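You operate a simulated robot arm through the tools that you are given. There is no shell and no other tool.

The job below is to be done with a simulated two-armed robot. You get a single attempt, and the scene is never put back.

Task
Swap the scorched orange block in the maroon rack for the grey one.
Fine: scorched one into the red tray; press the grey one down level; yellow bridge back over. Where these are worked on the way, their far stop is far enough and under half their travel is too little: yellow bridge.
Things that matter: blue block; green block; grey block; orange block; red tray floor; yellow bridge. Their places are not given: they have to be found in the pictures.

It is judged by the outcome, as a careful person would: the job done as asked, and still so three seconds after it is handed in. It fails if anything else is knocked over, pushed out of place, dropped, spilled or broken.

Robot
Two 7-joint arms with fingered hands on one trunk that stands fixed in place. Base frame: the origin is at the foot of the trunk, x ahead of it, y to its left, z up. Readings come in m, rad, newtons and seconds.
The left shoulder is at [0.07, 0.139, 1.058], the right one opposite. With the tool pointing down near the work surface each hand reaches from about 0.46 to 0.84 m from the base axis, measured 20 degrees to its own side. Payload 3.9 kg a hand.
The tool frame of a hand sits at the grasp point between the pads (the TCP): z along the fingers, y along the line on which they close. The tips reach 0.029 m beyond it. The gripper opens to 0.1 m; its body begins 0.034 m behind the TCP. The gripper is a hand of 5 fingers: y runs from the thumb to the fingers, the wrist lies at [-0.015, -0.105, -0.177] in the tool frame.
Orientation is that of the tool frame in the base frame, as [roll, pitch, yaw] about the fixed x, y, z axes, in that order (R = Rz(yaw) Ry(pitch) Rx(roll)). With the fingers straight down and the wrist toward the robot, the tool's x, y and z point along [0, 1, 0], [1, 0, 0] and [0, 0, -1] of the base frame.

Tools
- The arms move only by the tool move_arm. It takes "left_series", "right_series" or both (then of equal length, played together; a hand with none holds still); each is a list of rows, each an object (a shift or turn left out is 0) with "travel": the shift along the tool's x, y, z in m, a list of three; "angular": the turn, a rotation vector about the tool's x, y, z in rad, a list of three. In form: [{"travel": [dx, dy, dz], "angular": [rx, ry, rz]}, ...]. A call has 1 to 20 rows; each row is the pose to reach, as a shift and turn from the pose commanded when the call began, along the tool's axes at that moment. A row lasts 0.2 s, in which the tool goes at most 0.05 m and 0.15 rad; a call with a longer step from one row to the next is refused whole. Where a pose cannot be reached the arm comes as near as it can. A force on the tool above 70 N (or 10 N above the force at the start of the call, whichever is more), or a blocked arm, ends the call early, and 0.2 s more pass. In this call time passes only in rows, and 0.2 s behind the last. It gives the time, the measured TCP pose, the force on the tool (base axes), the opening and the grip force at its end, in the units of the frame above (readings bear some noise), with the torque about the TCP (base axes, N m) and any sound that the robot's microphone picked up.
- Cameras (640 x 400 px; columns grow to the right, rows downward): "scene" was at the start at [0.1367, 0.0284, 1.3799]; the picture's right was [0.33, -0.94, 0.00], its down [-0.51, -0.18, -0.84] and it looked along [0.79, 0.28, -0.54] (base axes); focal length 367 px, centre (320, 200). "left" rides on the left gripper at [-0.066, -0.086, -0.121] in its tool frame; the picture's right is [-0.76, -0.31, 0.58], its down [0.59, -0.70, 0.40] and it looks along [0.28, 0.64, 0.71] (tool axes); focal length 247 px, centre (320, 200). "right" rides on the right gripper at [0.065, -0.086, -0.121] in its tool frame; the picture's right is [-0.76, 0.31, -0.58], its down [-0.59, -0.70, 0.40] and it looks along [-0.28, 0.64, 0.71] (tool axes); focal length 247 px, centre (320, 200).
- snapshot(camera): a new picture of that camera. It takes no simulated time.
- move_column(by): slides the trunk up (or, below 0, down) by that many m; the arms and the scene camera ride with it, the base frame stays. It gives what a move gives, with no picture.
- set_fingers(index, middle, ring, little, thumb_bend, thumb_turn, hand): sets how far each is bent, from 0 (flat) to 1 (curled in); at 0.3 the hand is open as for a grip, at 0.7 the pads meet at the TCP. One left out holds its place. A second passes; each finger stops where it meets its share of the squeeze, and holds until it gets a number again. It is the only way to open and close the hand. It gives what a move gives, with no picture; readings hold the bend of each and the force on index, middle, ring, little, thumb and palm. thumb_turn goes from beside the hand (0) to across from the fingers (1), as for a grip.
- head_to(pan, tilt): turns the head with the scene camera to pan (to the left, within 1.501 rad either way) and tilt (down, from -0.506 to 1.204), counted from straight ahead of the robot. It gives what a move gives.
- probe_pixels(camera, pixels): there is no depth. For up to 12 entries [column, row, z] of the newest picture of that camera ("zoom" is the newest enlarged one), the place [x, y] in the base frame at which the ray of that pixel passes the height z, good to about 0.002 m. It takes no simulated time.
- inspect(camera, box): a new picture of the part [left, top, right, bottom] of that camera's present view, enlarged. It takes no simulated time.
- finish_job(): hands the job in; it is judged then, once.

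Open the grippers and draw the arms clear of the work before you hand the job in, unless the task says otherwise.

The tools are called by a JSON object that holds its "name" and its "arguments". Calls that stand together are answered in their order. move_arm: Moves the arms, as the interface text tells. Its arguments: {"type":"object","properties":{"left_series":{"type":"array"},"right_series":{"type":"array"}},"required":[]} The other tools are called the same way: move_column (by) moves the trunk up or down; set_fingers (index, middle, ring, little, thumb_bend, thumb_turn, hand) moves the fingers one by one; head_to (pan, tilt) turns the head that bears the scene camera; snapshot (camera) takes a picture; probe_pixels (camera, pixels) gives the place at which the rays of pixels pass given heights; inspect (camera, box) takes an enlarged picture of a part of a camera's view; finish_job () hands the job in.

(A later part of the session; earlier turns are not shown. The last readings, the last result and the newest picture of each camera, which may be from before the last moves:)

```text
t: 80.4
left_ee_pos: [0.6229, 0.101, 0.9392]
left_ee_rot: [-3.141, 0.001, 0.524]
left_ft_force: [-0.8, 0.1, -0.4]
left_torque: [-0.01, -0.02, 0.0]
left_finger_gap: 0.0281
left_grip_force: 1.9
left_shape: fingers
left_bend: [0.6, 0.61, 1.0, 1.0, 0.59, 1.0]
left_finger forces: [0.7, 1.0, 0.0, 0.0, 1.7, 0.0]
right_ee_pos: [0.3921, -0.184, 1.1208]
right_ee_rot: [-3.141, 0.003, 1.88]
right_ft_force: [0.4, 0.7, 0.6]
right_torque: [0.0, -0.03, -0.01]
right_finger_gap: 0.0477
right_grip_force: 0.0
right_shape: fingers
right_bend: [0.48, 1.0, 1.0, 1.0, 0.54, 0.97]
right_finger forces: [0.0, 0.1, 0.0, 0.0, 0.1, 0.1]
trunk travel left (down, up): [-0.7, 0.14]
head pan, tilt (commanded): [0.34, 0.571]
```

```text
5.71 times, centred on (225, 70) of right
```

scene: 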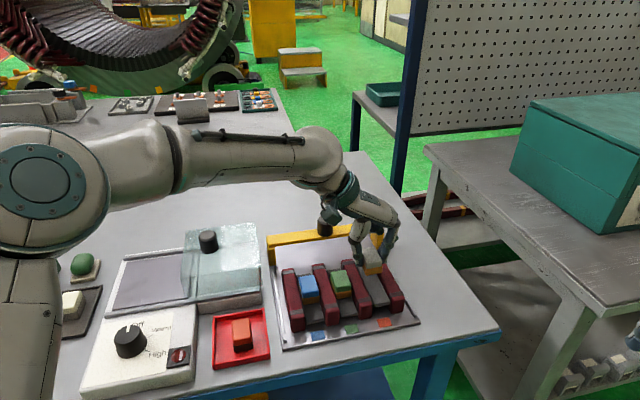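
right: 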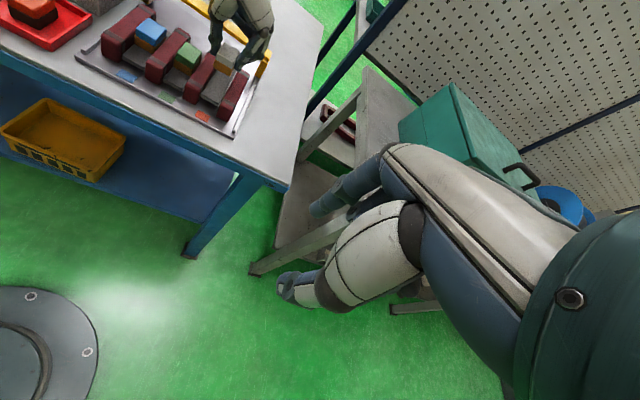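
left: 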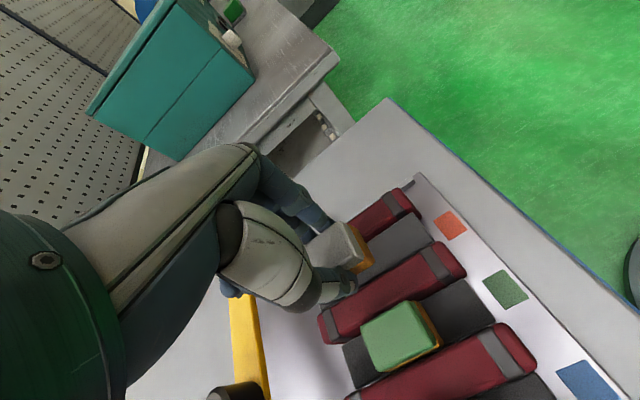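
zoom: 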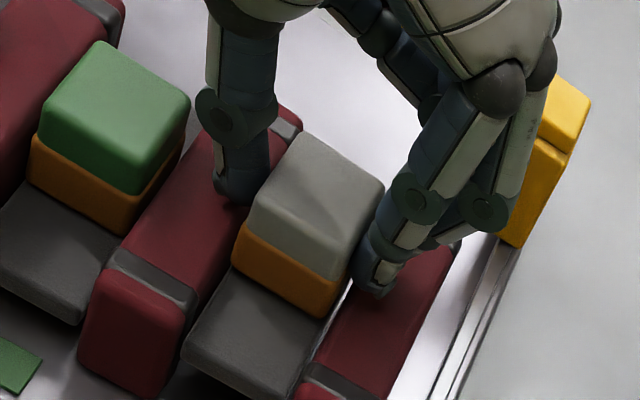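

The block looks centred again. Now I'll lower 1.5 mm and open both sides further so the block settles onto the slot floor.

{"name": "move_arm", "arguments": {"left_series": [{"travel": [0, 0, 0.002]}]}}

{"name": "set_fingers", "arguments": {"hand": "left", "index": 0.58, "middle": 0.59, "thumb_bend": 0.57}}

{"name": "inspect", "arguments": {"camera": "scene", "box": [340, 240, 410, 310]}}

{"name": "inspect", "arguments": {"camera": "right", "box": [185, 35, 265, 105]}}

```text
t: 80.8
left_ee_pos: [0.6221, 0.1011, 0.9373]
left_ee_rot: [3.14, -0.001, 0.525]
left_ft_force: [0.2, 0.5, 1.0]
left_torque: [0.05, 0.0, 0.01]
left_finger_gap: 0.0284
left_grip_force: 2.0
left_shape: fingers
left_bend: [0.6, 0.61, 1.0, 1.0, 0.59, 1.0]
left_finger forces: [0.6, 1.0, 0.0, 0.0, 3.1, 0.0]
right_ee_pos: [0.3914, -0.185, 1.121]
right_ee_rot: [3.141, 0.005, 1.88]
right_ft_force: [-0.7, -0.2, -0.1]
right_torque: [-0.01, -0.02, 0.01]
right_finger_gap: 0.0475
right_grip_force: 0.2
right_shape: fingers
right_bend: [0.48, 1.0, 1.0, 1.0, 0.54, 0.97]
right_finger forces: [0.0, 0.0, 0.0, 0.0, 0.0, 0.1]
trunk travel left (down, up): [-0.7, 0.14]
head pan, tilt (commanded): [0.34, 0.571]
```

```text
t: 81.8
left_ee_pos: [0.6238, 0.1008, 0.9371]
left_ee_rot: [-3.141, -0.001, 0.526]
left_ft_force: [0.7, 0.6, 2.7]
left_torque: [0.05, 0.03, 0.0]
left_finger_gap: 0.0327
left_grip_force: 1.8
left_shape: fingers
left_bend: [0.57, 0.59, 1.0, 1.0, 0.56, 1.0]
left_finger forces: [0.0, 0.0, 0.0, 0.1, 3.0, 0.0]
right_ee_pos: [0.3914, -0.1837, 1.1215]
right_ee_rot: [3.142, 0.004, 1.878]
right_ft_force: [0.0, -1.6, -0.3]
right_torque: [-0.02, 0.02, 0.03]
right_finger_gap: 0.0475
right_grip_force: 0.1
right_shape: fingers
right_bend: [0.48, 1.0, 1.0, 1.0, 0.54, 0.97]
right_finger forces: [0.1, 0.0, 0.0, 0.0, 0.1, 0.1]
trunk travel left (down, up): [-0.7, 0.14]
head pan, tilt (commanded): [0.34, 0.571]
```

```text
5.71 times, centred on (375, 275) of scene
```

zoom: 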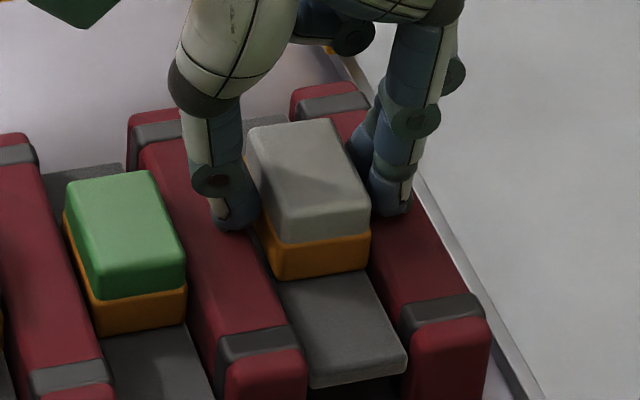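

```text
5.71 times, centred on (225, 70) of right
```

zoom: 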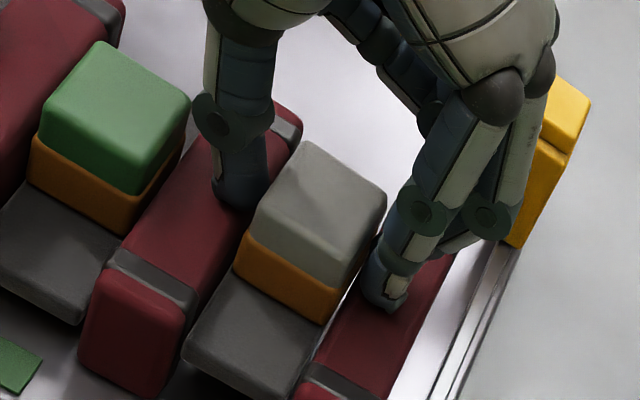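

Index and middle have let go and the block stays put, standing a bit proud in the slot, so it does need pressing down. I'll open a little more and raise the hand clear.

{"name": "move_arm", "arguments": {"left_series": [{"travel": [0, 0, -0.002]}]}}

{"name": "set_fingers", "arguments": {"hand": "left", "index": 0.54, "middle": 0.54, "thumb_bend": 0.54}}

{"name": "move_arm", "arguments": {"left_series": [{"travel": [0, 0, -0.006]}, {"travel": [0, 0, -0.015]}, {"travel": [0, 0, -0.035]}, {"travel": [0, 0, -0.065]}, {"travel": [0, 0, -0.1]}]}}

{"name": "inspect", "arguments": {"camera": "scene", "box": [340, 240, 410, 310]}}

{"name": "inspect", "arguments": {"camera": "right", "box": [185, 35, 265, 105]}}

{"name": "snapshot", "arguments": {"camera": "left"}}

```text
t: 82.2
left_ee_pos: [0.6229, 0.1012, 0.9378]
left_ee_rot: [-3.141, -0.001, 0.525]
left_ft_force: [0.9, -0.2, -0.1]
left_torque: [-0.01, 0.02, 0.01]
left_finger_gap: 0.0335
left_grip_force: 0.0
left_shape: fingers
left_bend: [0.57, 0.59, 1.0, 1.0, 0.56, 1.0]
left_finger forces: [0.1, 0.0, 0.0, 0.1, 0.0, 0.1]
right_ee_pos: [0.3921, -0.1837, 1.1199]
right_ee_rot: [-3.14, 0.003, 1.879]
right_ft_force: [0.2, 0.6, -0.1]
right_torque: [0.01, -0.02, -0.01]
right_finger_gap: 0.0476
right_grip_force: 0.1
right_shape: fingers
right_bend: [0.48, 1.0, 1.0, 1.0, 0.54, 0.97]
right_finger forces: [0.0, 0.0, 0.0, 0.0, 0.0, 0.0]
trunk travel left (down, up): [-0.7, 0.14]
head pan, tilt (commanded): [0.34, 0.571]
```

```text
t: 83.2
left_ee_pos: [0.6227, 0.1014, 0.9391]
left_ee_rot: [3.14, -0.001, 0.526]
left_ft_force: [0.3, 0.0, 0.1]
left_torque: [0.01, 0.01, 0.0]
left_finger_gap: 0.0399
left_grip_force: 0.0
left_shape: fingers
left_bend: [0.54, 0.54, 1.0, 1.0, 0.54, 1.0]
left_finger forces: [0.1, 0.1, 0.1, 0.1, 0.0, 0.0]
right_ee_pos: [0.3918, -0.1836, 1.1217]
right_ee_rot: [-3.141, 0.001, 1.877]
right_ft_force: [0.1, 0.1, 0.1]
right_torque: [0.02, 0.0, 0.03]
right_finger_gap: 0.0471
right_grip_force: 0.0
right_shape: fingers
right_bend: [0.48, 1.0, 1.0, 1.0, 0.54, 0.97]
right_finger forces: [0.0, 0.1, 0.0, 0.1, 0.0, 0.1]
trunk travel left (down, up): [-0.7, 0.14]
head pan, tilt (commanded): [0.34, 0.571]
```

```text
t: 84.4
left_ee_pos: [0.6254, 0.0996, 1.039]
left_ee_rot: [-3.141, 0.001, 0.527]
left_ft_force: [0.0, -0.9, -0.2]
left_torque: [0.01, -0.01, -0.01]
left_finger_gap: 0.0399
left_grip_force: 0.0
left_shape: fingers
left_bend: [0.54, 0.54, 1.0, 1.0, 0.54, 1.0]
left_finger forces: [0.1, 0.1, 0.1, 0.0, 0.1, 0.0]
right_ee_pos: [0.3916, -0.1835, 1.1208]
right_ee_rot: [-3.141, 0.002, 1.878]
right_ft_force: [0.3, -0.7, -0.1]
right_torque: [0.06, 0.02, 0.0]
right_finger_gap: 0.0475
right_grip_force: 0.0
right_shape: fingers
right_bend: [0.48, 1.0, 1.0, 1.0, 0.54, 0.97]
right_finger forces: [0.0, 0.0, 0.0, 0.2, 0.0, 0.1]
trunk travel left (down, up): [-0.7, 0.14]
head pan, tilt (commanded): [0.34, 0.571]
```

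```text
5.71 times, centred on (375, 275) of scene
```

zoom: 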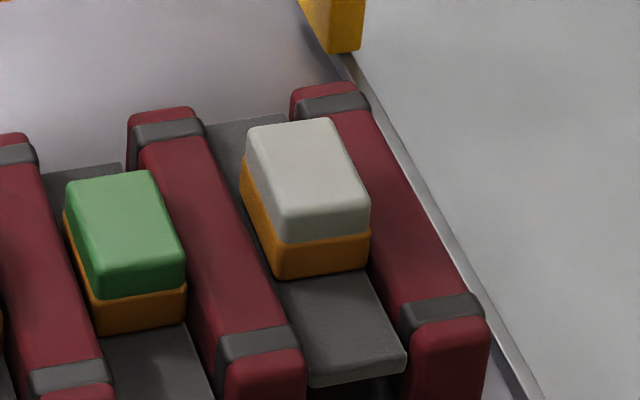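

```text
5.71 times, centred on (225, 70) of right
```

zoom: 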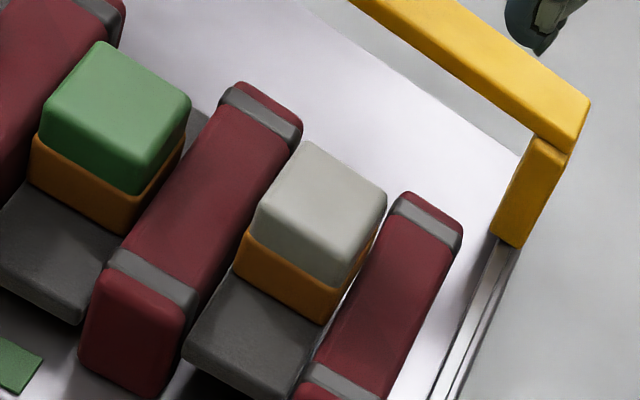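

```text
taken
```

left: 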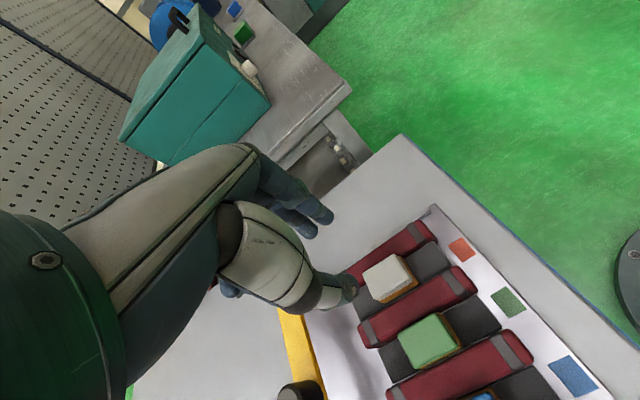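

The grey block sits in the slot, slightly proud. I'll triangulate grey and green tops to compare heights: scene zoom grey centre (308,170), green (124,222).

{"name": "inspect", "arguments": {"camera": "scene", "box": [340, 240, 410, 310]}}

{"name": "probe_pixels", "arguments": {"camera": "zoom", "pixels": [[308, 168, 0.911], [308, 168, 0.916], [308, 168, 0.921], [124, 220, 0.911], [124, 220, 0.916]]}}

{"name": "inspect", "arguments": {"camera": "right", "box": [185, 35, 265, 105]}}

{"name": "probe_pixels", "arguments": {"camera": "zoom", "pixels": [[321, 199, 0.911], [321, 199, 0.916], [321, 199, 0.921], [117, 104, 0.911], [117, 104, 0.916]]}}

{"name": "inspect", "arguments": {"camera": "left", "box": [340, 230, 480, 390]}}

```text
5.71 times, centred on (375, 275) of scene
```

zoom: 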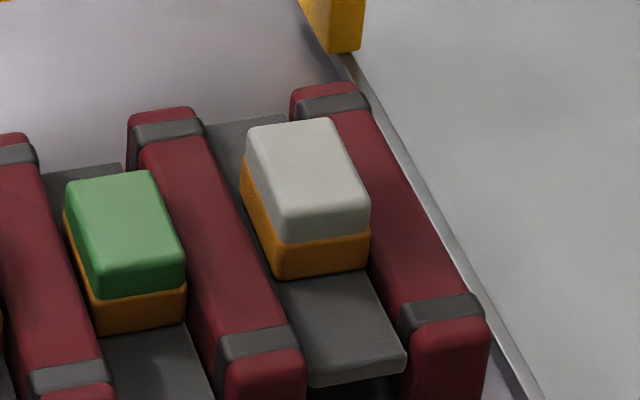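

```text
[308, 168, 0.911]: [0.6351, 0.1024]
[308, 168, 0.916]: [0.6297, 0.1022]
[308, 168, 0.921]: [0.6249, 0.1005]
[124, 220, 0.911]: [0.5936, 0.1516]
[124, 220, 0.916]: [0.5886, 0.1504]
```

```text
5.71 times, centred on (225, 70) of right
```

zoom: 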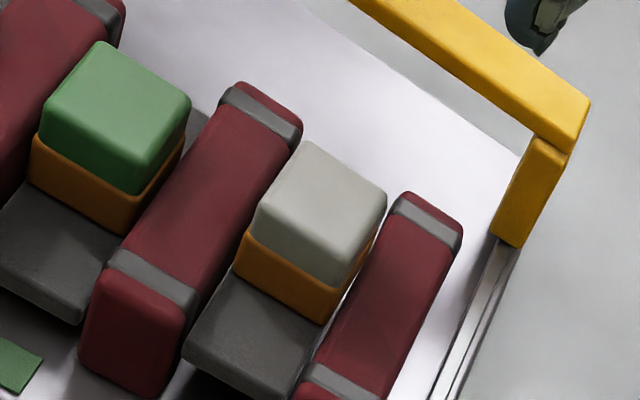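

```text
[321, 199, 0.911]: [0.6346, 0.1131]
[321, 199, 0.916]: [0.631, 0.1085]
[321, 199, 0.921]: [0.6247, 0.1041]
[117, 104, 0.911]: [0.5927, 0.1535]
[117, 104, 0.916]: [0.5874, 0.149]
```

```text
2.50 times, centred on (410, 310) of left
```

zoom: 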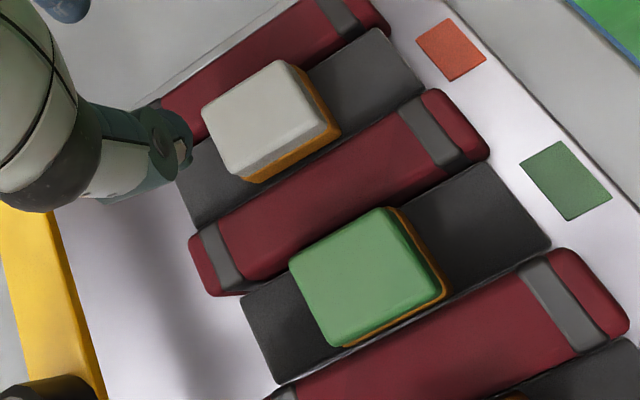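

Grey's top is at about 0.922 versus green's 0.9125, so it stands roughly 9 mm proud and needs pressing. I'll close index, middle and thumb tips together and use them as a pusher over the block's centre, (0.624,0.101).

{"name": "set_fingers", "arguments": {"hand": "left", "index": 0.7, "middle": 0.7, "thumb_bend": 0.7}}

{"name": "inspect", "arguments": {"camera": "scene", "box": [310, 180, 430, 310]}}

{"name": "inspect", "arguments": {"camera": "left", "box": [260, 170, 440, 340]}}

```text
t: 85.4
left_ee_pos: [0.6258, 0.1001, 1.0377]
left_ee_rot: [-3.141, 0.0, 0.526]
left_ft_force: [-0.4, -0.4, -1.1]
left_torque: [0.01, -0.01, -0.03]
left_finger_gap: 0.0019
left_grip_force: 0.2
left_shape: fingers
left_bend: [0.7, 0.7, 1.0, 1.0, 0.7, 1.0]
left_finger forces: [0.0, 0.1, 0.1, 0.0, 0.0, 0.0]
right_ee_pos: [0.3899, -0.1839, 1.1197]
right_ee_rot: [-3.141, 0.003, 1.878]
right_ft_force: [-0.7, 0.0, 0.1]
right_torque: [-0.02, 0.01, -0.02]
right_finger_gap: 0.0476
right_grip_force: 0.0
right_shape: fingers
right_bend: [0.48, 1.0, 1.0, 1.0, 0.54, 0.97]
right_finger forces: [0.0, 0.0, 0.0, 0.0, 0.0, 0.1]
trunk travel left (down, up): [-0.7, 0.14]
head pan, tilt (commanded): [0.34, 0.571]
```

```text
3.08 times, centred on (370, 245) of scene
```

zoom: 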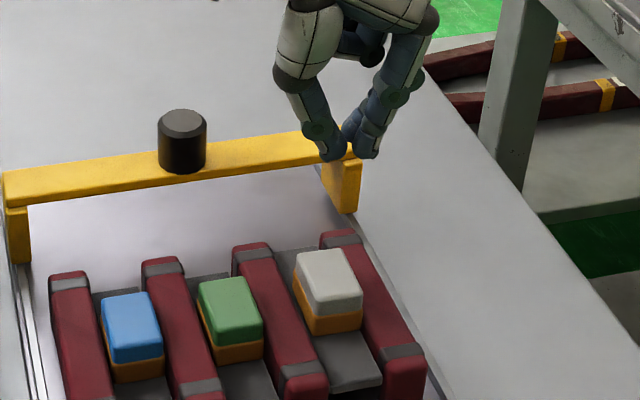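

```text
2.35 times, centred on (350, 255) of left
```

zoom: 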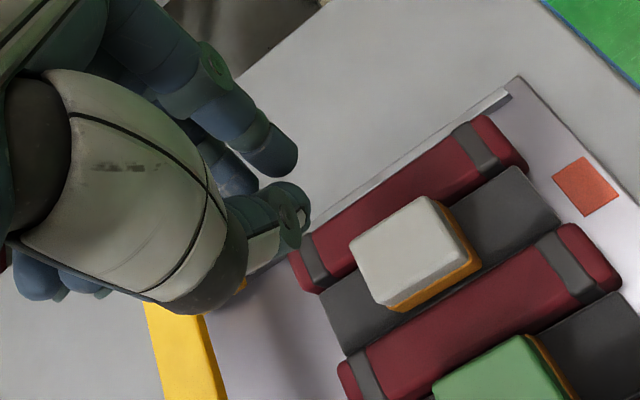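

The tips form a compact pusher (thumb and fingers about 9 mm either side of centre). I'll lower to z ≈ 0.962 and check alignment over the block.

{"name": "move_arm", "arguments": {"left_series": [{"travel": [-0.001, 0, 0.03]}, {"travel": [-0.001, 0, 0.055]}, {"travel": [-0.001, 0, 0.072]}]}}

{"name": "inspect", "arguments": {"camera": "scene", "box": [335, 230, 415, 310]}}

{"name": "inspect", "arguments": {"camera": "right", "box": [185, 30, 265, 105]}}

```text
t: 86.2
left_ee_pos: [0.6219, 0.1011, 0.9669]
left_ee_rot: [-3.142, -0.001, 0.526]
left_ft_force: [-0.3, 0.4, -0.4]
left_torque: [-0.03, 0.02, -0.01]
left_finger_gap: 0.002
left_grip_force: 0.1
left_shape: fingers
left_bend: [0.7, 0.7, 1.0, 1.0, 0.7, 1.0]
left_finger forces: [0.1, 0.2, 0.0, 0.0, 0.0, 0.0]
right_ee_pos: [0.3922, -0.1837, 1.1215]
right_ee_rot: [3.14, 0.002, 1.878]
right_ft_force: [-0.2, -0.5, -0.2]
right_torque: [-0.03, 0.03, 0.02]
right_finger_gap: 0.0475
right_grip_force: 0.0
right_shape: fingers
right_bend: [0.48, 1.0, 1.0, 1.0, 0.54, 0.97]
right_finger forces: [0.0, 0.0, 0.0, 0.1, 0.0, 0.0]
trunk travel left (down, up): [-0.7, 0.14]
head pan, tilt (commanded): [0.34, 0.571]
```

```text
5.00 times, centred on (375, 270) of scene
```

zoom: 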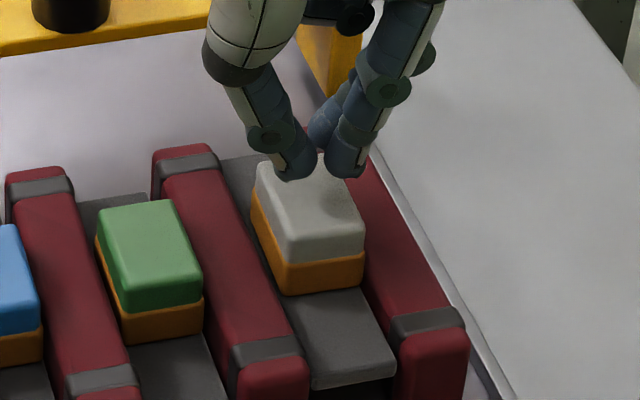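

```text
5.33 times, centred on (225, 68) of right
```

zoom: 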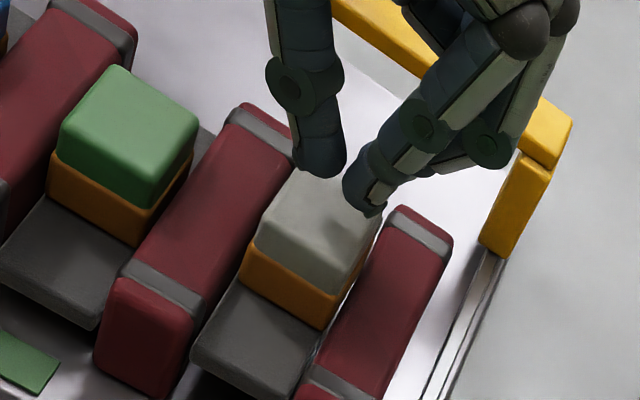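

The tips sit about 3 mm toward the right rail and 6 mm toward the back from the block's centre. I'll correct by (-5,-3) mm in tool x,y, then touch down gently.

{"name": "move_arm", "arguments": {"left_series": [{"travel": [-0.005, -0.003, 0.0]}, {"travel": [-0.005, -0.003, 0.006]}]}}

{"name": "inspect", "arguments": {"camera": "scene", "box": [335, 230, 415, 310]}}

{"name": "inspect", "arguments": {"camera": "right", "box": [185, 30, 265, 105]}}

```text
t: 86.8
left_ee_pos: [0.6161, 0.1016, 0.9612]
left_ee_rot: [-3.141, 0.001, 0.525]
left_ft_force: [0.4, -0.7, 0.6]
left_torque: [-0.02, 0.04, -0.02]
left_finger_gap: 0.0016
left_grip_force: 0.0
left_shape: fingers
left_bend: [0.7, 0.7, 1.0, 1.0, 0.7, 1.0]
left_finger forces: [0.0, 0.1, 0.1, 0.0, 0.0, 0.1]
right_ee_pos: [0.392, -0.183, 1.1198]
right_ee_rot: [3.14, 0.003, 1.878]
right_ft_force: [0.3, 0.3, 0.0]
right_torque: [0.02, 0.0, 0.02]
right_finger_gap: 0.0473
right_grip_force: 0.1
right_shape: fingers
right_bend: [0.48, 1.0, 1.0, 1.0, 0.54, 0.97]
right_finger forces: [0.0, 0.1, 0.1, 0.0, 0.0, 0.0]
trunk travel left (down, up): [-0.7, 0.14]
head pan, tilt (commanded): [0.34, 0.571]
```

```text
5.00 times, centred on (375, 270) of scene
```

zoom: 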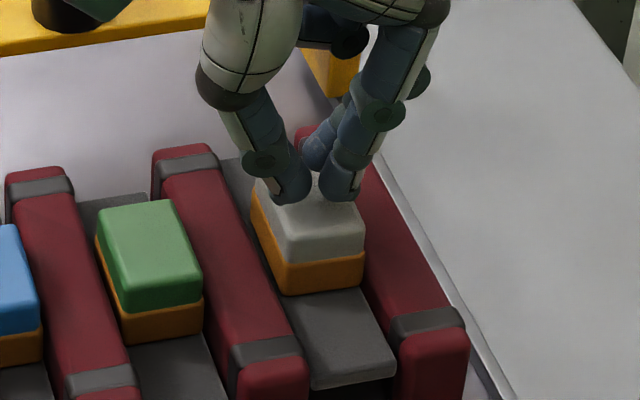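

```text
5.33 times, centred on (225, 68) of right
```

zoom: 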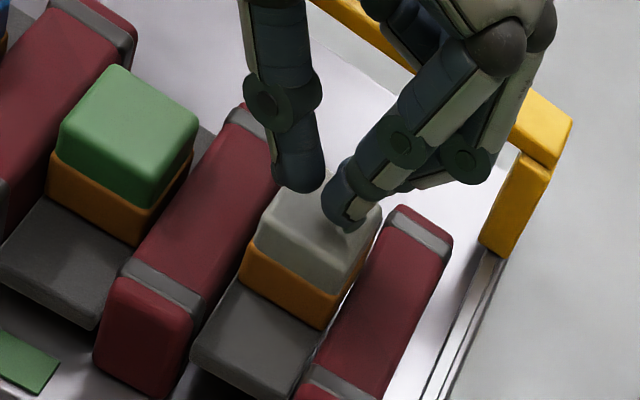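

The tips are centred over the block now. I'll press down in 2 mm steps, watching the force.

{"name": "move_arm", "arguments": {"left_series": [{"travel": [0, 0, 0.002]}, {"travel": [0, 0, 0.004]}]}}

{"name": "move_arm", "arguments": {"left_series": [{"travel": [0, 0, 0.002]}, {"travel": [0, 0, 0.004]}]}}

{"name": "inspect", "arguments": {"camera": "right", "box": [185, 30, 265, 105]}}

```text
t: 87.4
left_ee_pos: [0.6172, 0.1011, 0.9581]
left_ee_rot: [3.141, -0.001, 0.523]
left_ft_force: [0.5, -0.3, 0.3]
left_torque: [0.02, -0.02, 0.02]
left_finger_gap: 0.0018
left_grip_force: 0.0
left_shape: fingers
left_bend: [0.7, 0.7, 1.0, 1.0, 0.7, 1.0]
left_finger forces: [0.0, 0.1, 0.0, 0.0, 0.0, 0.0]
right_ee_pos: [0.3918, -0.1841, 1.1209]
right_ee_rot: [-3.142, 0.003, 1.877]
right_ft_force: [-0.3, -0.4, -0.2]
right_torque: [0.01, -0.02, 0.0]
right_finger_gap: 0.0477
right_grip_force: 0.1
right_shape: fingers
right_bend: [0.48, 1.0, 1.0, 1.0, 0.54, 0.97]
right_finger forces: [0.1, 0.0, 0.0, 0.0, 0.1, 0.0]
trunk travel left (down, up): [-0.7, 0.14]
head pan, tilt (commanded): [0.34, 0.571]
```

```text
t: 88.0
left_ee_pos: [0.6161, 0.1011, 0.955]
left_ee_rot: [3.14, -0.002, 0.524]
left_ft_force: [-2.1, 2.2, 5.4]
left_torque: [0.09, 0.08, 0.01]
left_finger_gap: 0.0017
left_grip_force: 2.7
left_shape: fingers
left_bend: [0.7, 0.7, 1.0, 1.0, 0.7, 1.0]
left_finger forces: [0.0, 0.0, 0.0, 0.1, 5.4, 0.0]
right_ee_pos: [0.3924, -0.1842, 1.1209]
right_ee_rot: [-3.142, 0.004, 1.879]
right_ft_force: [0.3, -0.4, 0.3]
right_torque: [-0.01, -0.01, 0.02]
right_finger_gap: 0.0474
right_grip_force: 0.1
right_shape: fingers
right_bend: [0.48, 1.0, 1.0, 1.0, 0.54, 0.97]
right_finger forces: [0.1, 0.1, 0.0, 0.0, 0.0, 0.1]
trunk travel left (down, up): [-0.7, 0.14]
head pan, tilt (commanded): [0.34, 0.571]
```

```text
5.33 times, centred on (225, 68) of right
```

zoom: 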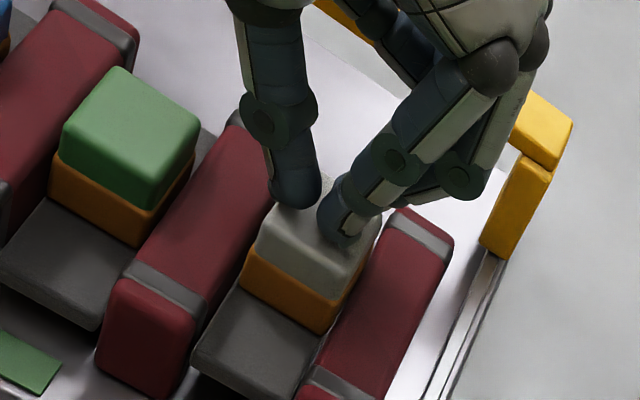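

Only the thumb tip (the lowest) touches, about 11 mm off centre toward the left edge, which could tilt the block. I'll raise 6 mm and shift +11 mm along tool y so the thumb presses at the block's centre.

{"name": "move_arm", "arguments": {"left_series": [{"travel": [0, 0, -0.006]}, {"travel": [-0.002, 0.006, -0.006]}, {"travel": [-0.002, 0.011, -0.006]}]}}

{"name": "set_fingers", "arguments": {"hand": "left", "index": 0.55, "middle": 0.55}}

{"name": "inspect", "arguments": {"camera": "right", "box": [185, 30, 265, 105]}}

{"name": "inspect", "arguments": {"camera": "scene", "box": [335, 230, 415, 310]}}

```text
t: 88.8
left_ee_pos: [0.621, 0.0916, 0.96]
left_ee_rot: [3.141, 0.0, 0.524]
left_ft_force: [-0.2, 0.0, -0.6]
left_torque: [0.03, 0.0, 0.01]
left_finger_gap: 0.0017
left_grip_force: 0.2
left_shape: fingers
left_bend: [0.7, 0.7, 1.0, 1.0, 0.7, 1.0]
left_finger forces: [0.1, 0.0, 0.0, 0.1, 0.0, 0.1]
right_ee_pos: [0.3919, -0.1837, 1.1209]
right_ee_rot: [3.141, 0.004, 1.877]
right_ft_force: [0.0, -0.5, 0.1]
right_torque: [0.0, 0.0, 0.01]
right_finger_gap: 0.0477
right_grip_force: 0.1
right_shape: fingers
right_bend: [0.48, 1.0, 1.0, 1.0, 0.54, 0.97]
right_finger forces: [0.0, 0.0, 0.0, 0.1, 0.0, 0.0]
trunk travel left (down, up): [-0.7, 0.14]
head pan, tilt (commanded): [0.34, 0.571]
```

```text
t: 89.8
left_ee_pos: [0.6201, 0.0912, 0.9596]
left_ee_rot: [3.141, 0.0, 0.525]
left_ft_force: [-0.5, 0.5, 0.7]
left_torque: [-0.03, 0.01, -0.02]
left_finger_gap: 0.0189
left_grip_force: 0.1
left_shape: fingers
left_bend: [0.55, 0.55, 1.0, 1.0, 0.7, 1.0]
left_finger forces: [0.0, 0.0, 0.0, 0.0, 0.0, 0.1]
right_ee_pos: [0.3935, -0.1838, 1.1206]
right_ee_rot: [-3.141, 0.005, 1.877]
right_ft_force: [-0.5, -0.7, 0.8]
right_torque: [-0.01, 0.0, -0.02]
right_finger_gap: 0.0477
right_grip_force: 0.0
right_shape: fingers
right_bend: [0.48, 1.0, 1.0, 1.0, 0.54, 0.97]
right_finger forces: [0.1, 0.0, 0.0, 0.1, 0.1, 0.1]
trunk travel left (down, up): [-0.7, 0.14]
head pan, tilt (commanded): [0.34, 0.571]
```

```text
5.33 times, centred on (225, 68) of right
```

zoom: 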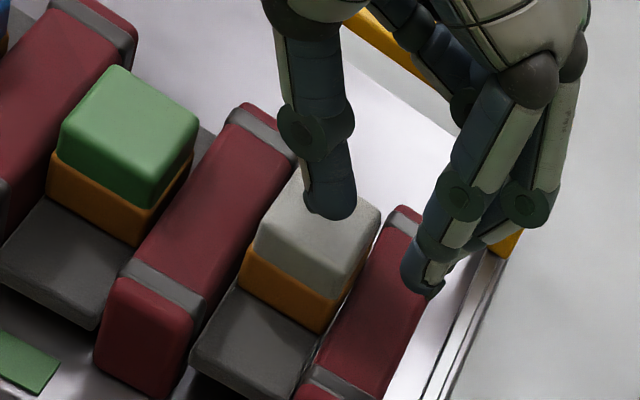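

```text
5.00 times, centred on (375, 270) of scene
```

zoom: 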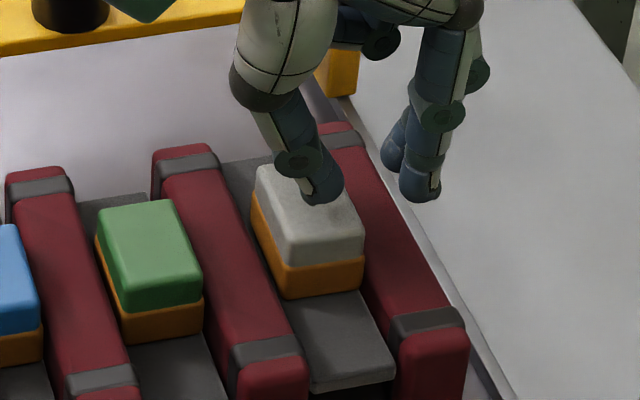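

The thumb tip is now over the block's middle (within ~3 mm). I'll shift back 2 mm along y and press down in small steps.

{"name": "move_arm", "arguments": {"left_series": [{"travel": [0, -0.002, 0.002]}, {"travel": [0, -0.002, 0.005]}]}}

{"name": "move_arm", "arguments": {"left_series": [{"travel": [0, 0, 0.002]}, {"travel": [0, 0, 0.004]}]}}

{"name": "inspect", "arguments": {"camera": "right", "box": [185, 30, 265, 105]}}

{"name": "inspect", "arguments": {"camera": "scene", "box": [335, 230, 415, 310]}}

```text
t: 90.4
left_ee_pos: [0.6182, 0.0927, 0.9561]
left_ee_rot: [3.14, -0.001, 0.526]
left_ft_force: [-0.4, -0.1, 1.3]
left_torque: [0.03, 0.0, 0.01]
left_finger_gap: 0.019
left_grip_force: 0.5
left_shape: fingers
left_bend: [0.55, 0.55, 1.0, 1.0, 0.7, 1.0]
left_finger forces: [0.0, 0.0, 0.0, 0.0, 1.0, 0.1]
right_ee_pos: [0.3916, -0.1834, 1.1206]
right_ee_rot: [-3.141, 0.004, 1.877]
right_ft_force: [-0.4, 0.0, -0.7]
right_torque: [-0.03, -0.06, 0.02]
right_finger_gap: 0.0477
right_grip_force: 0.1
right_shape: fingers
right_bend: [0.48, 1.0, 1.0, 1.0, 0.54, 0.97]
right_finger forces: [0.0, 0.0, 0.0, 0.0, 0.1, 0.0]
trunk travel left (down, up): [-0.7, 0.14]
head pan, tilt (commanded): [0.34, 0.571]
```

```text
t: 91.0
left_ee_pos: [0.6184, 0.0936, 0.9502]
left_ee_rot: [3.14, -0.001, 0.524]
left_ft_force: [-0.1, 1.5, 5.1]
left_torque: [0.06, 0.04, -0.04]
left_finger_gap: 0.0193
left_grip_force: 2.8
left_shape: fingers
left_bend: [0.55, 0.55, 1.0, 1.0, 0.7, 1.0]
left_finger forces: [0.0, 0.0, 0.1, 0.0, 5.1, 0.1]
right_ee_pos: [0.3915, -0.1837, 1.1224]
right_ee_rot: [-3.141, 0.003, 1.879]
right_ft_force: [0.5, -0.3, 0.2]
right_torque: [0.0, -0.02, -0.02]
right_finger_gap: 0.0475
right_grip_force: 0.0
right_shape: fingers
right_bend: [0.48, 1.0, 1.0, 1.0, 0.54, 0.97]
right_finger forces: [0.0, 0.0, 0.1, 0.0, 0.0, 0.0]
trunk travel left (down, up): [-0.7, 0.14]
head pan, tilt (commanded): [0.34, 0.571]
```

```text
5.33 times, centred on (225, 68) of right
```

zoom: 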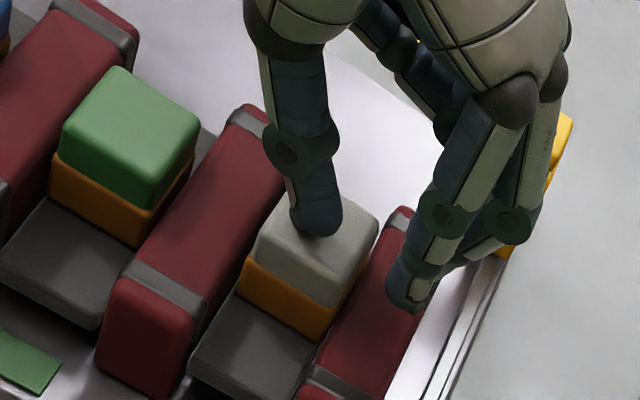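

```text
5.00 times, centred on (375, 270) of scene
```

zoom: 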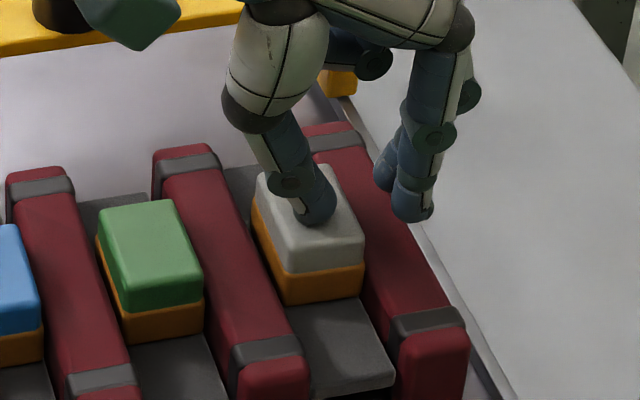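

The block is sinking under about 5 N. I'll keep pressing in 2 mm steps until the force shows it has bottomed.

{"name": "move_arm", "arguments": {"left_series": [{"travel": [0, 0, 0.002]}, {"travel": [0, 0, 0.003]}]}}

{"name": "move_arm", "arguments": {"left_series": [{"travel": [0, 0, 0.002]}]}}

{"name": "inspect", "arguments": {"camera": "scene", "box": [335, 230, 415, 310]}}

{"name": "inspect", "arguments": {"camera": "right", "box": [185, 30, 265, 105]}}

```text
t: 91.6
left_ee_pos: [0.619, 0.0917, 0.9494]
left_ee_rot: [3.141, -0.002, 0.526]
left_ft_force: [0.3, 1.0, 5.0]
left_torque: [0.08, 0.06, -0.02]
left_finger_gap: 0.0192
left_grip_force: 2.7
left_shape: fingers
left_bend: [0.55, 0.55, 1.0, 1.0, 0.7, 1.0]
left_finger forces: [0.0, 0.0, 0.0, 0.0, 4.9, 0.0]
right_ee_pos: [0.392, -0.1839, 1.1216]
right_ee_rot: [-3.141, 0.003, 1.879]
right_ft_force: [-0.3, 0.2, 0.5]
right_torque: [0.01, -0.04, -0.04]
right_finger_gap: 0.0478
right_grip_force: 0.1
right_shape: fingers
right_bend: [0.48, 1.0, 1.0, 1.0, 0.54, 0.97]
right_finger forces: [0.0, 0.0, 0.1, 0.0, 0.1, 0.0]
trunk travel left (down, up): [-0.7, 0.14]
head pan, tilt (commanded): [0.34, 0.571]
```

```text
t: 92.0
left_ee_pos: [0.6173, 0.092, 0.946]
left_ee_rot: [-3.141, -0.002, 0.526]
left_ft_force: [-1.0, 0.7, 5.6]
left_torque: [0.03, 0.08, -0.02]
left_finger_gap: 0.0192
left_grip_force: 3.3
left_shape: fingers
left_bend: [0.55, 0.55, 1.0, 1.0, 0.7, 1.0]
left_finger forces: [0.1, 0.0, 0.0, 0.0, 5.9, 0.0]
right_ee_pos: [0.3918, -0.1842, 1.1218]
right_ee_rot: [3.141, 0.002, 1.878]
right_ft_force: [0.8, -1.8, 0.5]
right_torque: [0.01, 0.04, -0.01]
right_finger_gap: 0.0474
right_grip_force: 0.0
right_shape: fingers
right_bend: [0.48, 1.0, 1.0, 1.0, 0.54, 0.97]
right_finger forces: [0.0, 0.0, 0.0, 0.0, 0.0, 0.0]
trunk travel left (down, up): [-0.7, 0.14]
head pan, tilt (commanded): [0.34, 0.571]
```

```text
5.00 times, centred on (375, 270) of scene
```

zoom: 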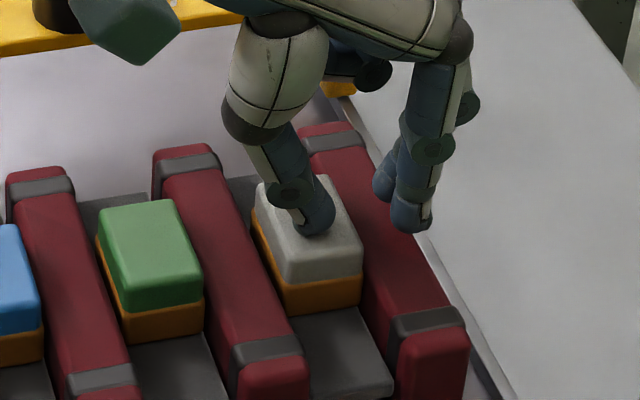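

```text
5.33 times, centred on (225, 68) of right
```

zoom: 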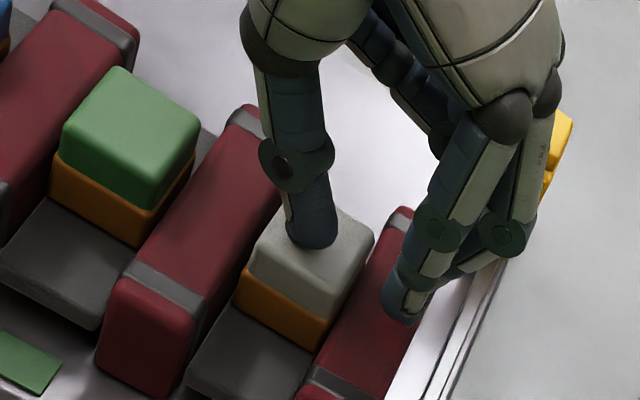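

The block has sunk to roughly the neighbours' level. I'll continue until the force rises clearly (bottoming).

{"name": "move_arm", "arguments": {"left_series": [{"travel": [0, 0, 0.002]}]}}

{"name": "move_arm", "arguments": {"left_series": [{"travel": [0, 0, 0.002]}]}}

```text
t: 92.4
left_ee_pos: [0.6185, 0.0928, 0.946]
left_ee_rot: [3.137, -0.003, 0.525]
left_ft_force: [-1.1, 3.6, 11.7]
left_torque: [0.18, 0.15, -0.01]
left_finger_gap: 0.0188
left_grip_force: 6.1
left_shape: fingers
left_bend: [0.55, 0.55, 1.0, 1.0, 0.71, 1.0]
left_finger forces: [0.0, 0.0, 0.1, 0.0, 11.9, 0.0]
right_ee_pos: [0.389, -0.1835, 1.1215]
right_ee_rot: [3.14, 0.004, 1.878]
right_ft_force: [0.1, -0.6, -0.1]
right_torque: [0.0, 0.01, 0.02]
right_finger_gap: 0.0475
right_grip_force: 0.1
right_shape: fingers
right_bend: [0.48, 1.0, 1.0, 1.0, 0.54, 0.97]
right_finger forces: [0.0, 0.1, 0.1, 0.0, 0.0, 0.0]
trunk travel left (down, up): [-0.7, 0.14]
head pan, tilt (commanded): [0.34, 0.571]
```

```text
t: 92.8
left_ee_pos: [0.6179, 0.0944, 0.9453]
left_ee_rot: [3.137, -0.005, 0.526]
left_ft_force: [-2.1, 4.6, 20.2]
left_torque: [0.24, 0.24, 0.0]
left_finger_gap: 0.0186
left_grip_force: 10.3
left_shape: fingers
left_bend: [0.55, 0.55, 1.0, 1.0, 0.71, 1.0]
left_finger forces: [0.0, 0.0, 0.1, 0.0, 20.4, 0.0]
right_ee_pos: [0.3883, -0.183, 1.123]
right_ee_rot: [3.14, 0.004, 1.881]
right_ft_force: [-0.2, 0.4, -0.4]
right_torque: [-0.03, 0.01, 0.01]
right_finger_gap: 0.0474
right_grip_force: 0.1
right_shape: fingers
right_bend: [0.48, 1.0, 1.0, 1.0, 0.54, 0.97]
right_finger forces: [0.0, 0.0, 0.0, 0.0, 0.2, 0.1]
trunk travel left (down, up): [-0.7, 0.14]
head pan, tilt (commanded): [0.34, 0.571]
```

It bottomed out (force climbed to 20 N with no more travel). I'll raise the hand and compare the block's level with its neighbours.

{"name": "move_arm", "arguments": {"left_series": [{"travel": [0, 0, -0.008]}, {"travel": [0, 0, -0.03]}, {"travel": [0, 0, -0.07]}, {"travel": [0, 0, -0.1]}]}}

{"name": "inspect", "arguments": {"camera": "scene", "box": [325, 240, 415, 310]}}

{"name": "probe_pixels", "arguments": {"camera": "zoom", "pixels": [[320, 200, 0.911]]}}

{"name": "inspect", "arguments": {"camera": "right", "box": [150, 20, 260, 105]}}

{"name": "snapshot", "arguments": {"camera": "left"}}

```text
t: 93.8
left_ee_pos: [0.6181, 0.0932, 1.0425]
left_ee_rot: [3.141, 0.002, 0.524]
left_ft_force: [-0.5, -0.3, 0.0]
left_torque: [0.04, -0.01, 0.02]
left_finger_gap: 0.0191
left_grip_force: 0.0
left_shape: fingers
left_bend: [0.55, 0.55, 1.0, 1.0, 0.7, 1.0]
left_finger forces: [0.1, 0.1, 0.0, 0.0, 0.1, 0.0]
right_ee_pos: [0.3913, -0.1835, 1.1198]
right_ee_rot: [-3.14, 0.001, 1.877]
right_ft_force: [-0.1, -0.1, -0.2]
right_torque: [0.03, 0.02, 0.01]
right_finger_gap: 0.0475
right_grip_force: 0.0
right_shape: fingers
right_bend: [0.48, 1.0, 1.0, 1.0, 0.54, 0.97]
right_finger forces: [0.0, 0.1, 0.1, 0.1, 0.0, 0.1]
trunk travel left (down, up): [-0.7, 0.14]
head pan, tilt (commanded): [0.34, 0.571]
```

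```text
5.71 times, centred on (370, 275) of scene
```

zoom: 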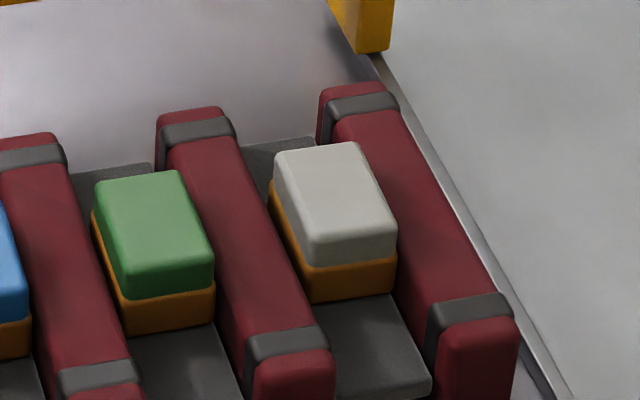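

```text
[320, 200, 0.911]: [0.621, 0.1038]
```

```text
4.71 times, centred on (205, 62) of right
```

zoom: 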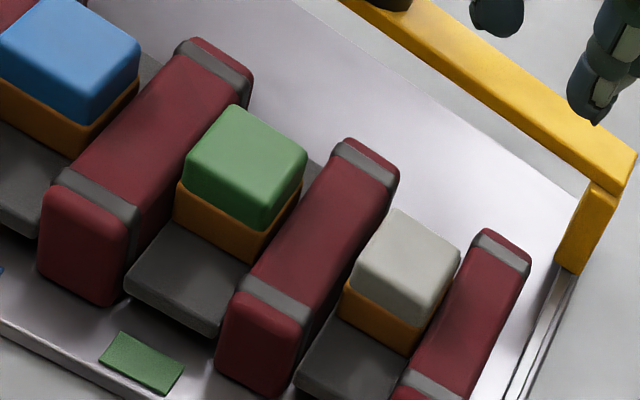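

```text
taken
```

left: 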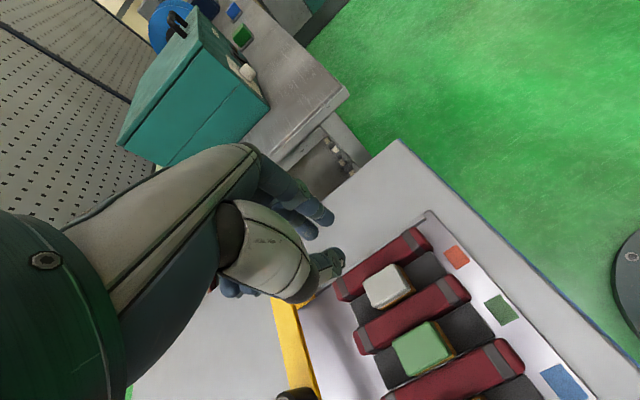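

Grey looks about level with green. I'll verify more closely from the left camera and from a higher zoom of the scene.

{"name": "inspect", "arguments": {"camera": "left", "box": [330, 220, 480, 380]}}

{"name": "inspect", "arguments": {"camera": "scene", "box": [330, 250, 400, 305]}}

```text
2.50 times, centred on (405, 300) of left
```

zoom: 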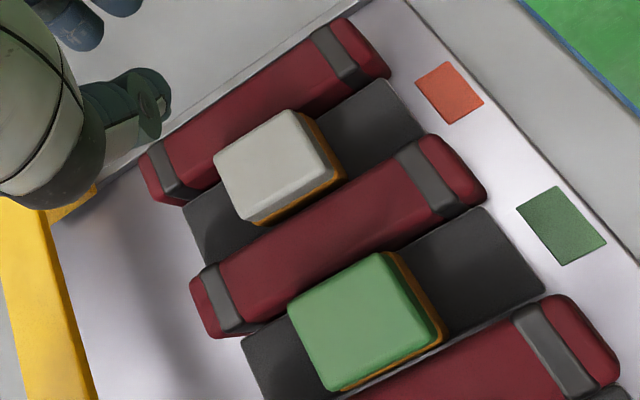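

```text
7.27 times, centred on (365, 278) of scene
```

zoom: 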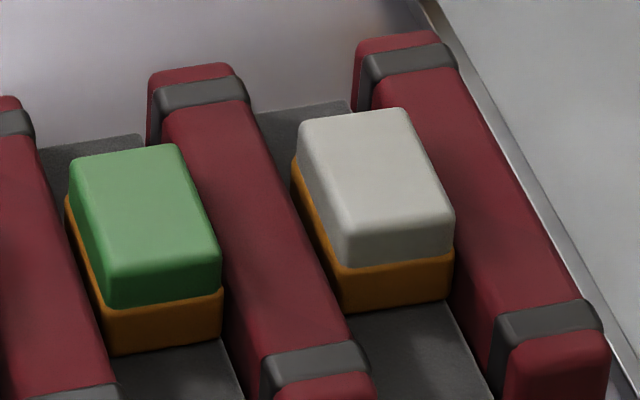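

I'll triangulate grey and green top centres once more (scene zoom: grey (375,173), green (145,212)).

{"name": "probe_pixels", "arguments": {"camera": "zoom", "pixels": [[375, 173, 0.906], [375, 173, 0.911], [375, 173, 0.916], [145, 212, 0.906], [145, 212, 0.911], [145, 212, 0.916]]}}

{"name": "inspect", "arguments": {"camera": "right", "box": [180, 30, 250, 95]}}

```text
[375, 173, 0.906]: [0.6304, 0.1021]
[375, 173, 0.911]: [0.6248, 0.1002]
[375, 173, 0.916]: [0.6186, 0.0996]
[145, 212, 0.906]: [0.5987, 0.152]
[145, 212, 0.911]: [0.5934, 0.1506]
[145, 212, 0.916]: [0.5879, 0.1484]
```

```text
6.15 times, centred on (215, 62) of right
```

zoom: 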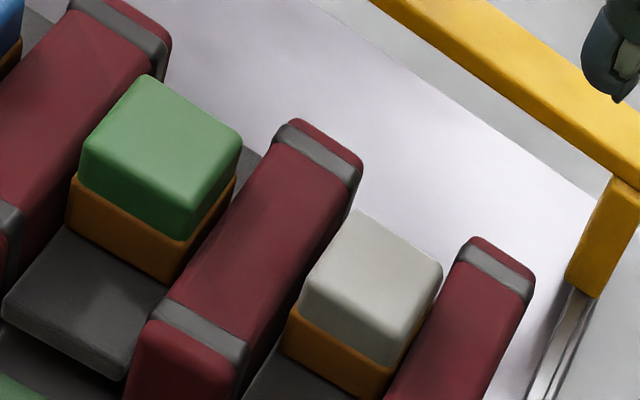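

Probing the same top centres in the right zoom: grey (371,273), green (163,143).

{"name": "probe_pixels", "arguments": {"camera": "zoom", "pixels": [[371, 273, 0.906], [371, 273, 0.911], [371, 273, 0.916], [163, 143, 0.906], [163, 143, 0.911], [163, 143, 0.916]]}}

```text
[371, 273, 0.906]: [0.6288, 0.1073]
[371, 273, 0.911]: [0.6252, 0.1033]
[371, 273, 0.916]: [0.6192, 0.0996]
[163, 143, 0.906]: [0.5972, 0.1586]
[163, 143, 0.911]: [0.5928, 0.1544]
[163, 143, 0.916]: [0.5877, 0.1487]
```

Both tops triangulate to the same height (≈0.914), so the grey block is level. Now the bridge: I'll open the left hand and swing it to yaw 2.13 above the knob at its far-stop position (0.698,0.2195).

{"name": "set_fingers", "arguments": {"hand": "left", "index": 0.3, "middle": 0.3, "ring": 0.3, "little": 0.3, "thumb_bend": 0.3, "thumb_turn": 1.0}}

{"name": "move_arm", "arguments": {"left_series": [{"travel": [0.0, 0.0, -0.03], "angular": [0, 0, 0]}, {"travel": [0.011, -0.0058, -0.06], "angular": [0, 0, -0.134]}, {"travel": [0.022, -0.0116, -0.07], "angular": [0, 0, -0.268]}, {"travel": [0.033, -0.0175, -0.07], "angular": [0, 0, -0.402]}, {"travel": [0.044, -0.0233, -0.07], "angular": [0, 0, -0.536]}, {"travel": [0.055, -0.0291, -0.07], "angular": [0, 0, -0.67]}, {"travel": [0.066, -0.0349, -0.07], "angular": [0, 0, -0.804]}, {"travel": [0.077, -0.0407, -0.07], "angular": [0, 0, -0.938]}, {"travel": [0.088, -0.0465, -0.07], "angular": [0, 0, -1.072]}, {"travel": [0.099, -0.0523, -0.07], "angular": [0, 0, -1.206]}, {"travel": [0.11, -0.0582, -0.07], "angular": [0, 0, -1.34]}, {"travel": [0.121, -0.064, -0.07], "angular": [0, 0, -1.474]}, {"travel": [0.1321, -0.0698, -0.07], "angular": [0, 0, -1.609]}]}}

{"name": "snapshot", "arguments": {"camera": "left"}}

{"name": "snapshot", "arguments": {"camera": "scene"}}

```text
t: 94.8
left_ee_pos: [0.6186, 0.0935, 1.0414]
left_ee_rot: [3.14, 0.002, 0.525]
left_ft_force: [0.7, -0.2, 0.4]
left_torque: [0.02, 0.0, -0.02]
left_finger_gap: 0.0982
left_grip_force: 0.0
left_shape: fingers
left_bend: [0.3, 0.3, 0.3, 0.3, 0.3, 0.98]
left_finger forces: [0.1, 0.0, 0.0, 0.0, 0.0, 0.0]
right_ee_pos: [0.3923, -0.1845, 1.1198]
right_ee_rot: [-3.141, 0.005, 1.878]
right_ft_force: [0.0, 0.6, 0.1]
right_torque: [0.0, 0.03, -0.01]
right_finger_gap: 0.0476
right_grip_force: 0.2
right_shape: fingers
right_bend: [0.48, 1.0, 1.0, 1.0, 0.54, 0.97]
right_finger forces: [0.1, 0.1, 0.0, 0.0, 0.0, 0.1]
trunk travel left (down, up): [-0.7, 0.14]
head pan, tilt (commanded): [0.34, 0.571]
```

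```text
t: 97.6
left_ee_pos: [0.7, 0.219, 1.1112]
left_ee_rot: [-3.141, -0.001, 2.135]
left_ft_force: [0.6, -0.3, 0.5]
left_torque: [-0.03, 0.01, 0.01]
left_finger_gap: 0.0986
left_grip_force: 0.1
left_shape: fingers
left_bend: [0.3, 0.3, 0.3, 0.3, 0.3, 0.98]
left_finger forces: [0.0, 0.0, 0.1, 0.0, 0.0, 0.1]
right_ee_pos: [0.3928, -0.1835, 1.1201]
right_ee_rot: [3.141, 0.002, 1.879]
right_ft_force: [0.7, -0.3, -0.2]
right_torque: [0.01, 0.04, -0.02]
right_finger_gap: 0.0475
right_grip_force: 0.0
right_shape: fingers
right_bend: [0.48, 1.0, 1.0, 1.0, 0.54, 0.97]
right_finger forces: [0.0, 0.1, 0.1, 0.1, 0.1, 0.1]
trunk travel left (down, up): [-0.7, 0.14]
head pan, tilt (commanded): [0.34, 0.571]
```

```text
taken
```

left: 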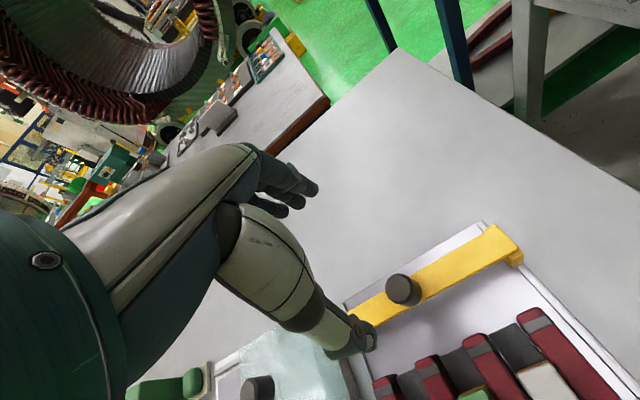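

```text
taken
```

scene: 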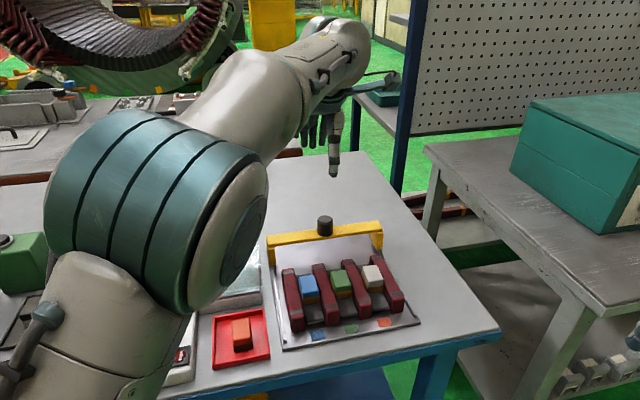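

The hand is above the knob. I'll check the knob's top centre in the left view (about (402,286)) at z 0.961 before descending.

{"name": "inspect", "arguments": {"camera": "left", "box": [350, 240, 460, 340]}}

{"name": "probe_pixels", "arguments": {"camera": "left", "pixels": [[400.5, 285, 0.961], [404, 287, 0.961]]}}

```text
4.00 times, centred on (405, 290) of left
```

zoom: 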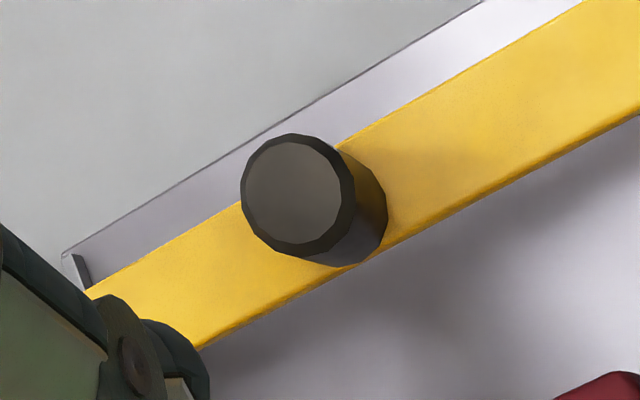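

```text
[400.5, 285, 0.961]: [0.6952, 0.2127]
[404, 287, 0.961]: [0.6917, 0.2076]
```

Probing the zoom's knob-top centre (295,193) directly.

{"name": "probe_pixels", "arguments": {"camera": "zoom", "pixels": [[295, 193, 0.961], [295, 193, 0.956], [295, 193, 0.966]]}}

```text
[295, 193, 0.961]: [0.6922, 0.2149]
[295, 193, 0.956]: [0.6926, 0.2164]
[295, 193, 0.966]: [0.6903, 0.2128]
```

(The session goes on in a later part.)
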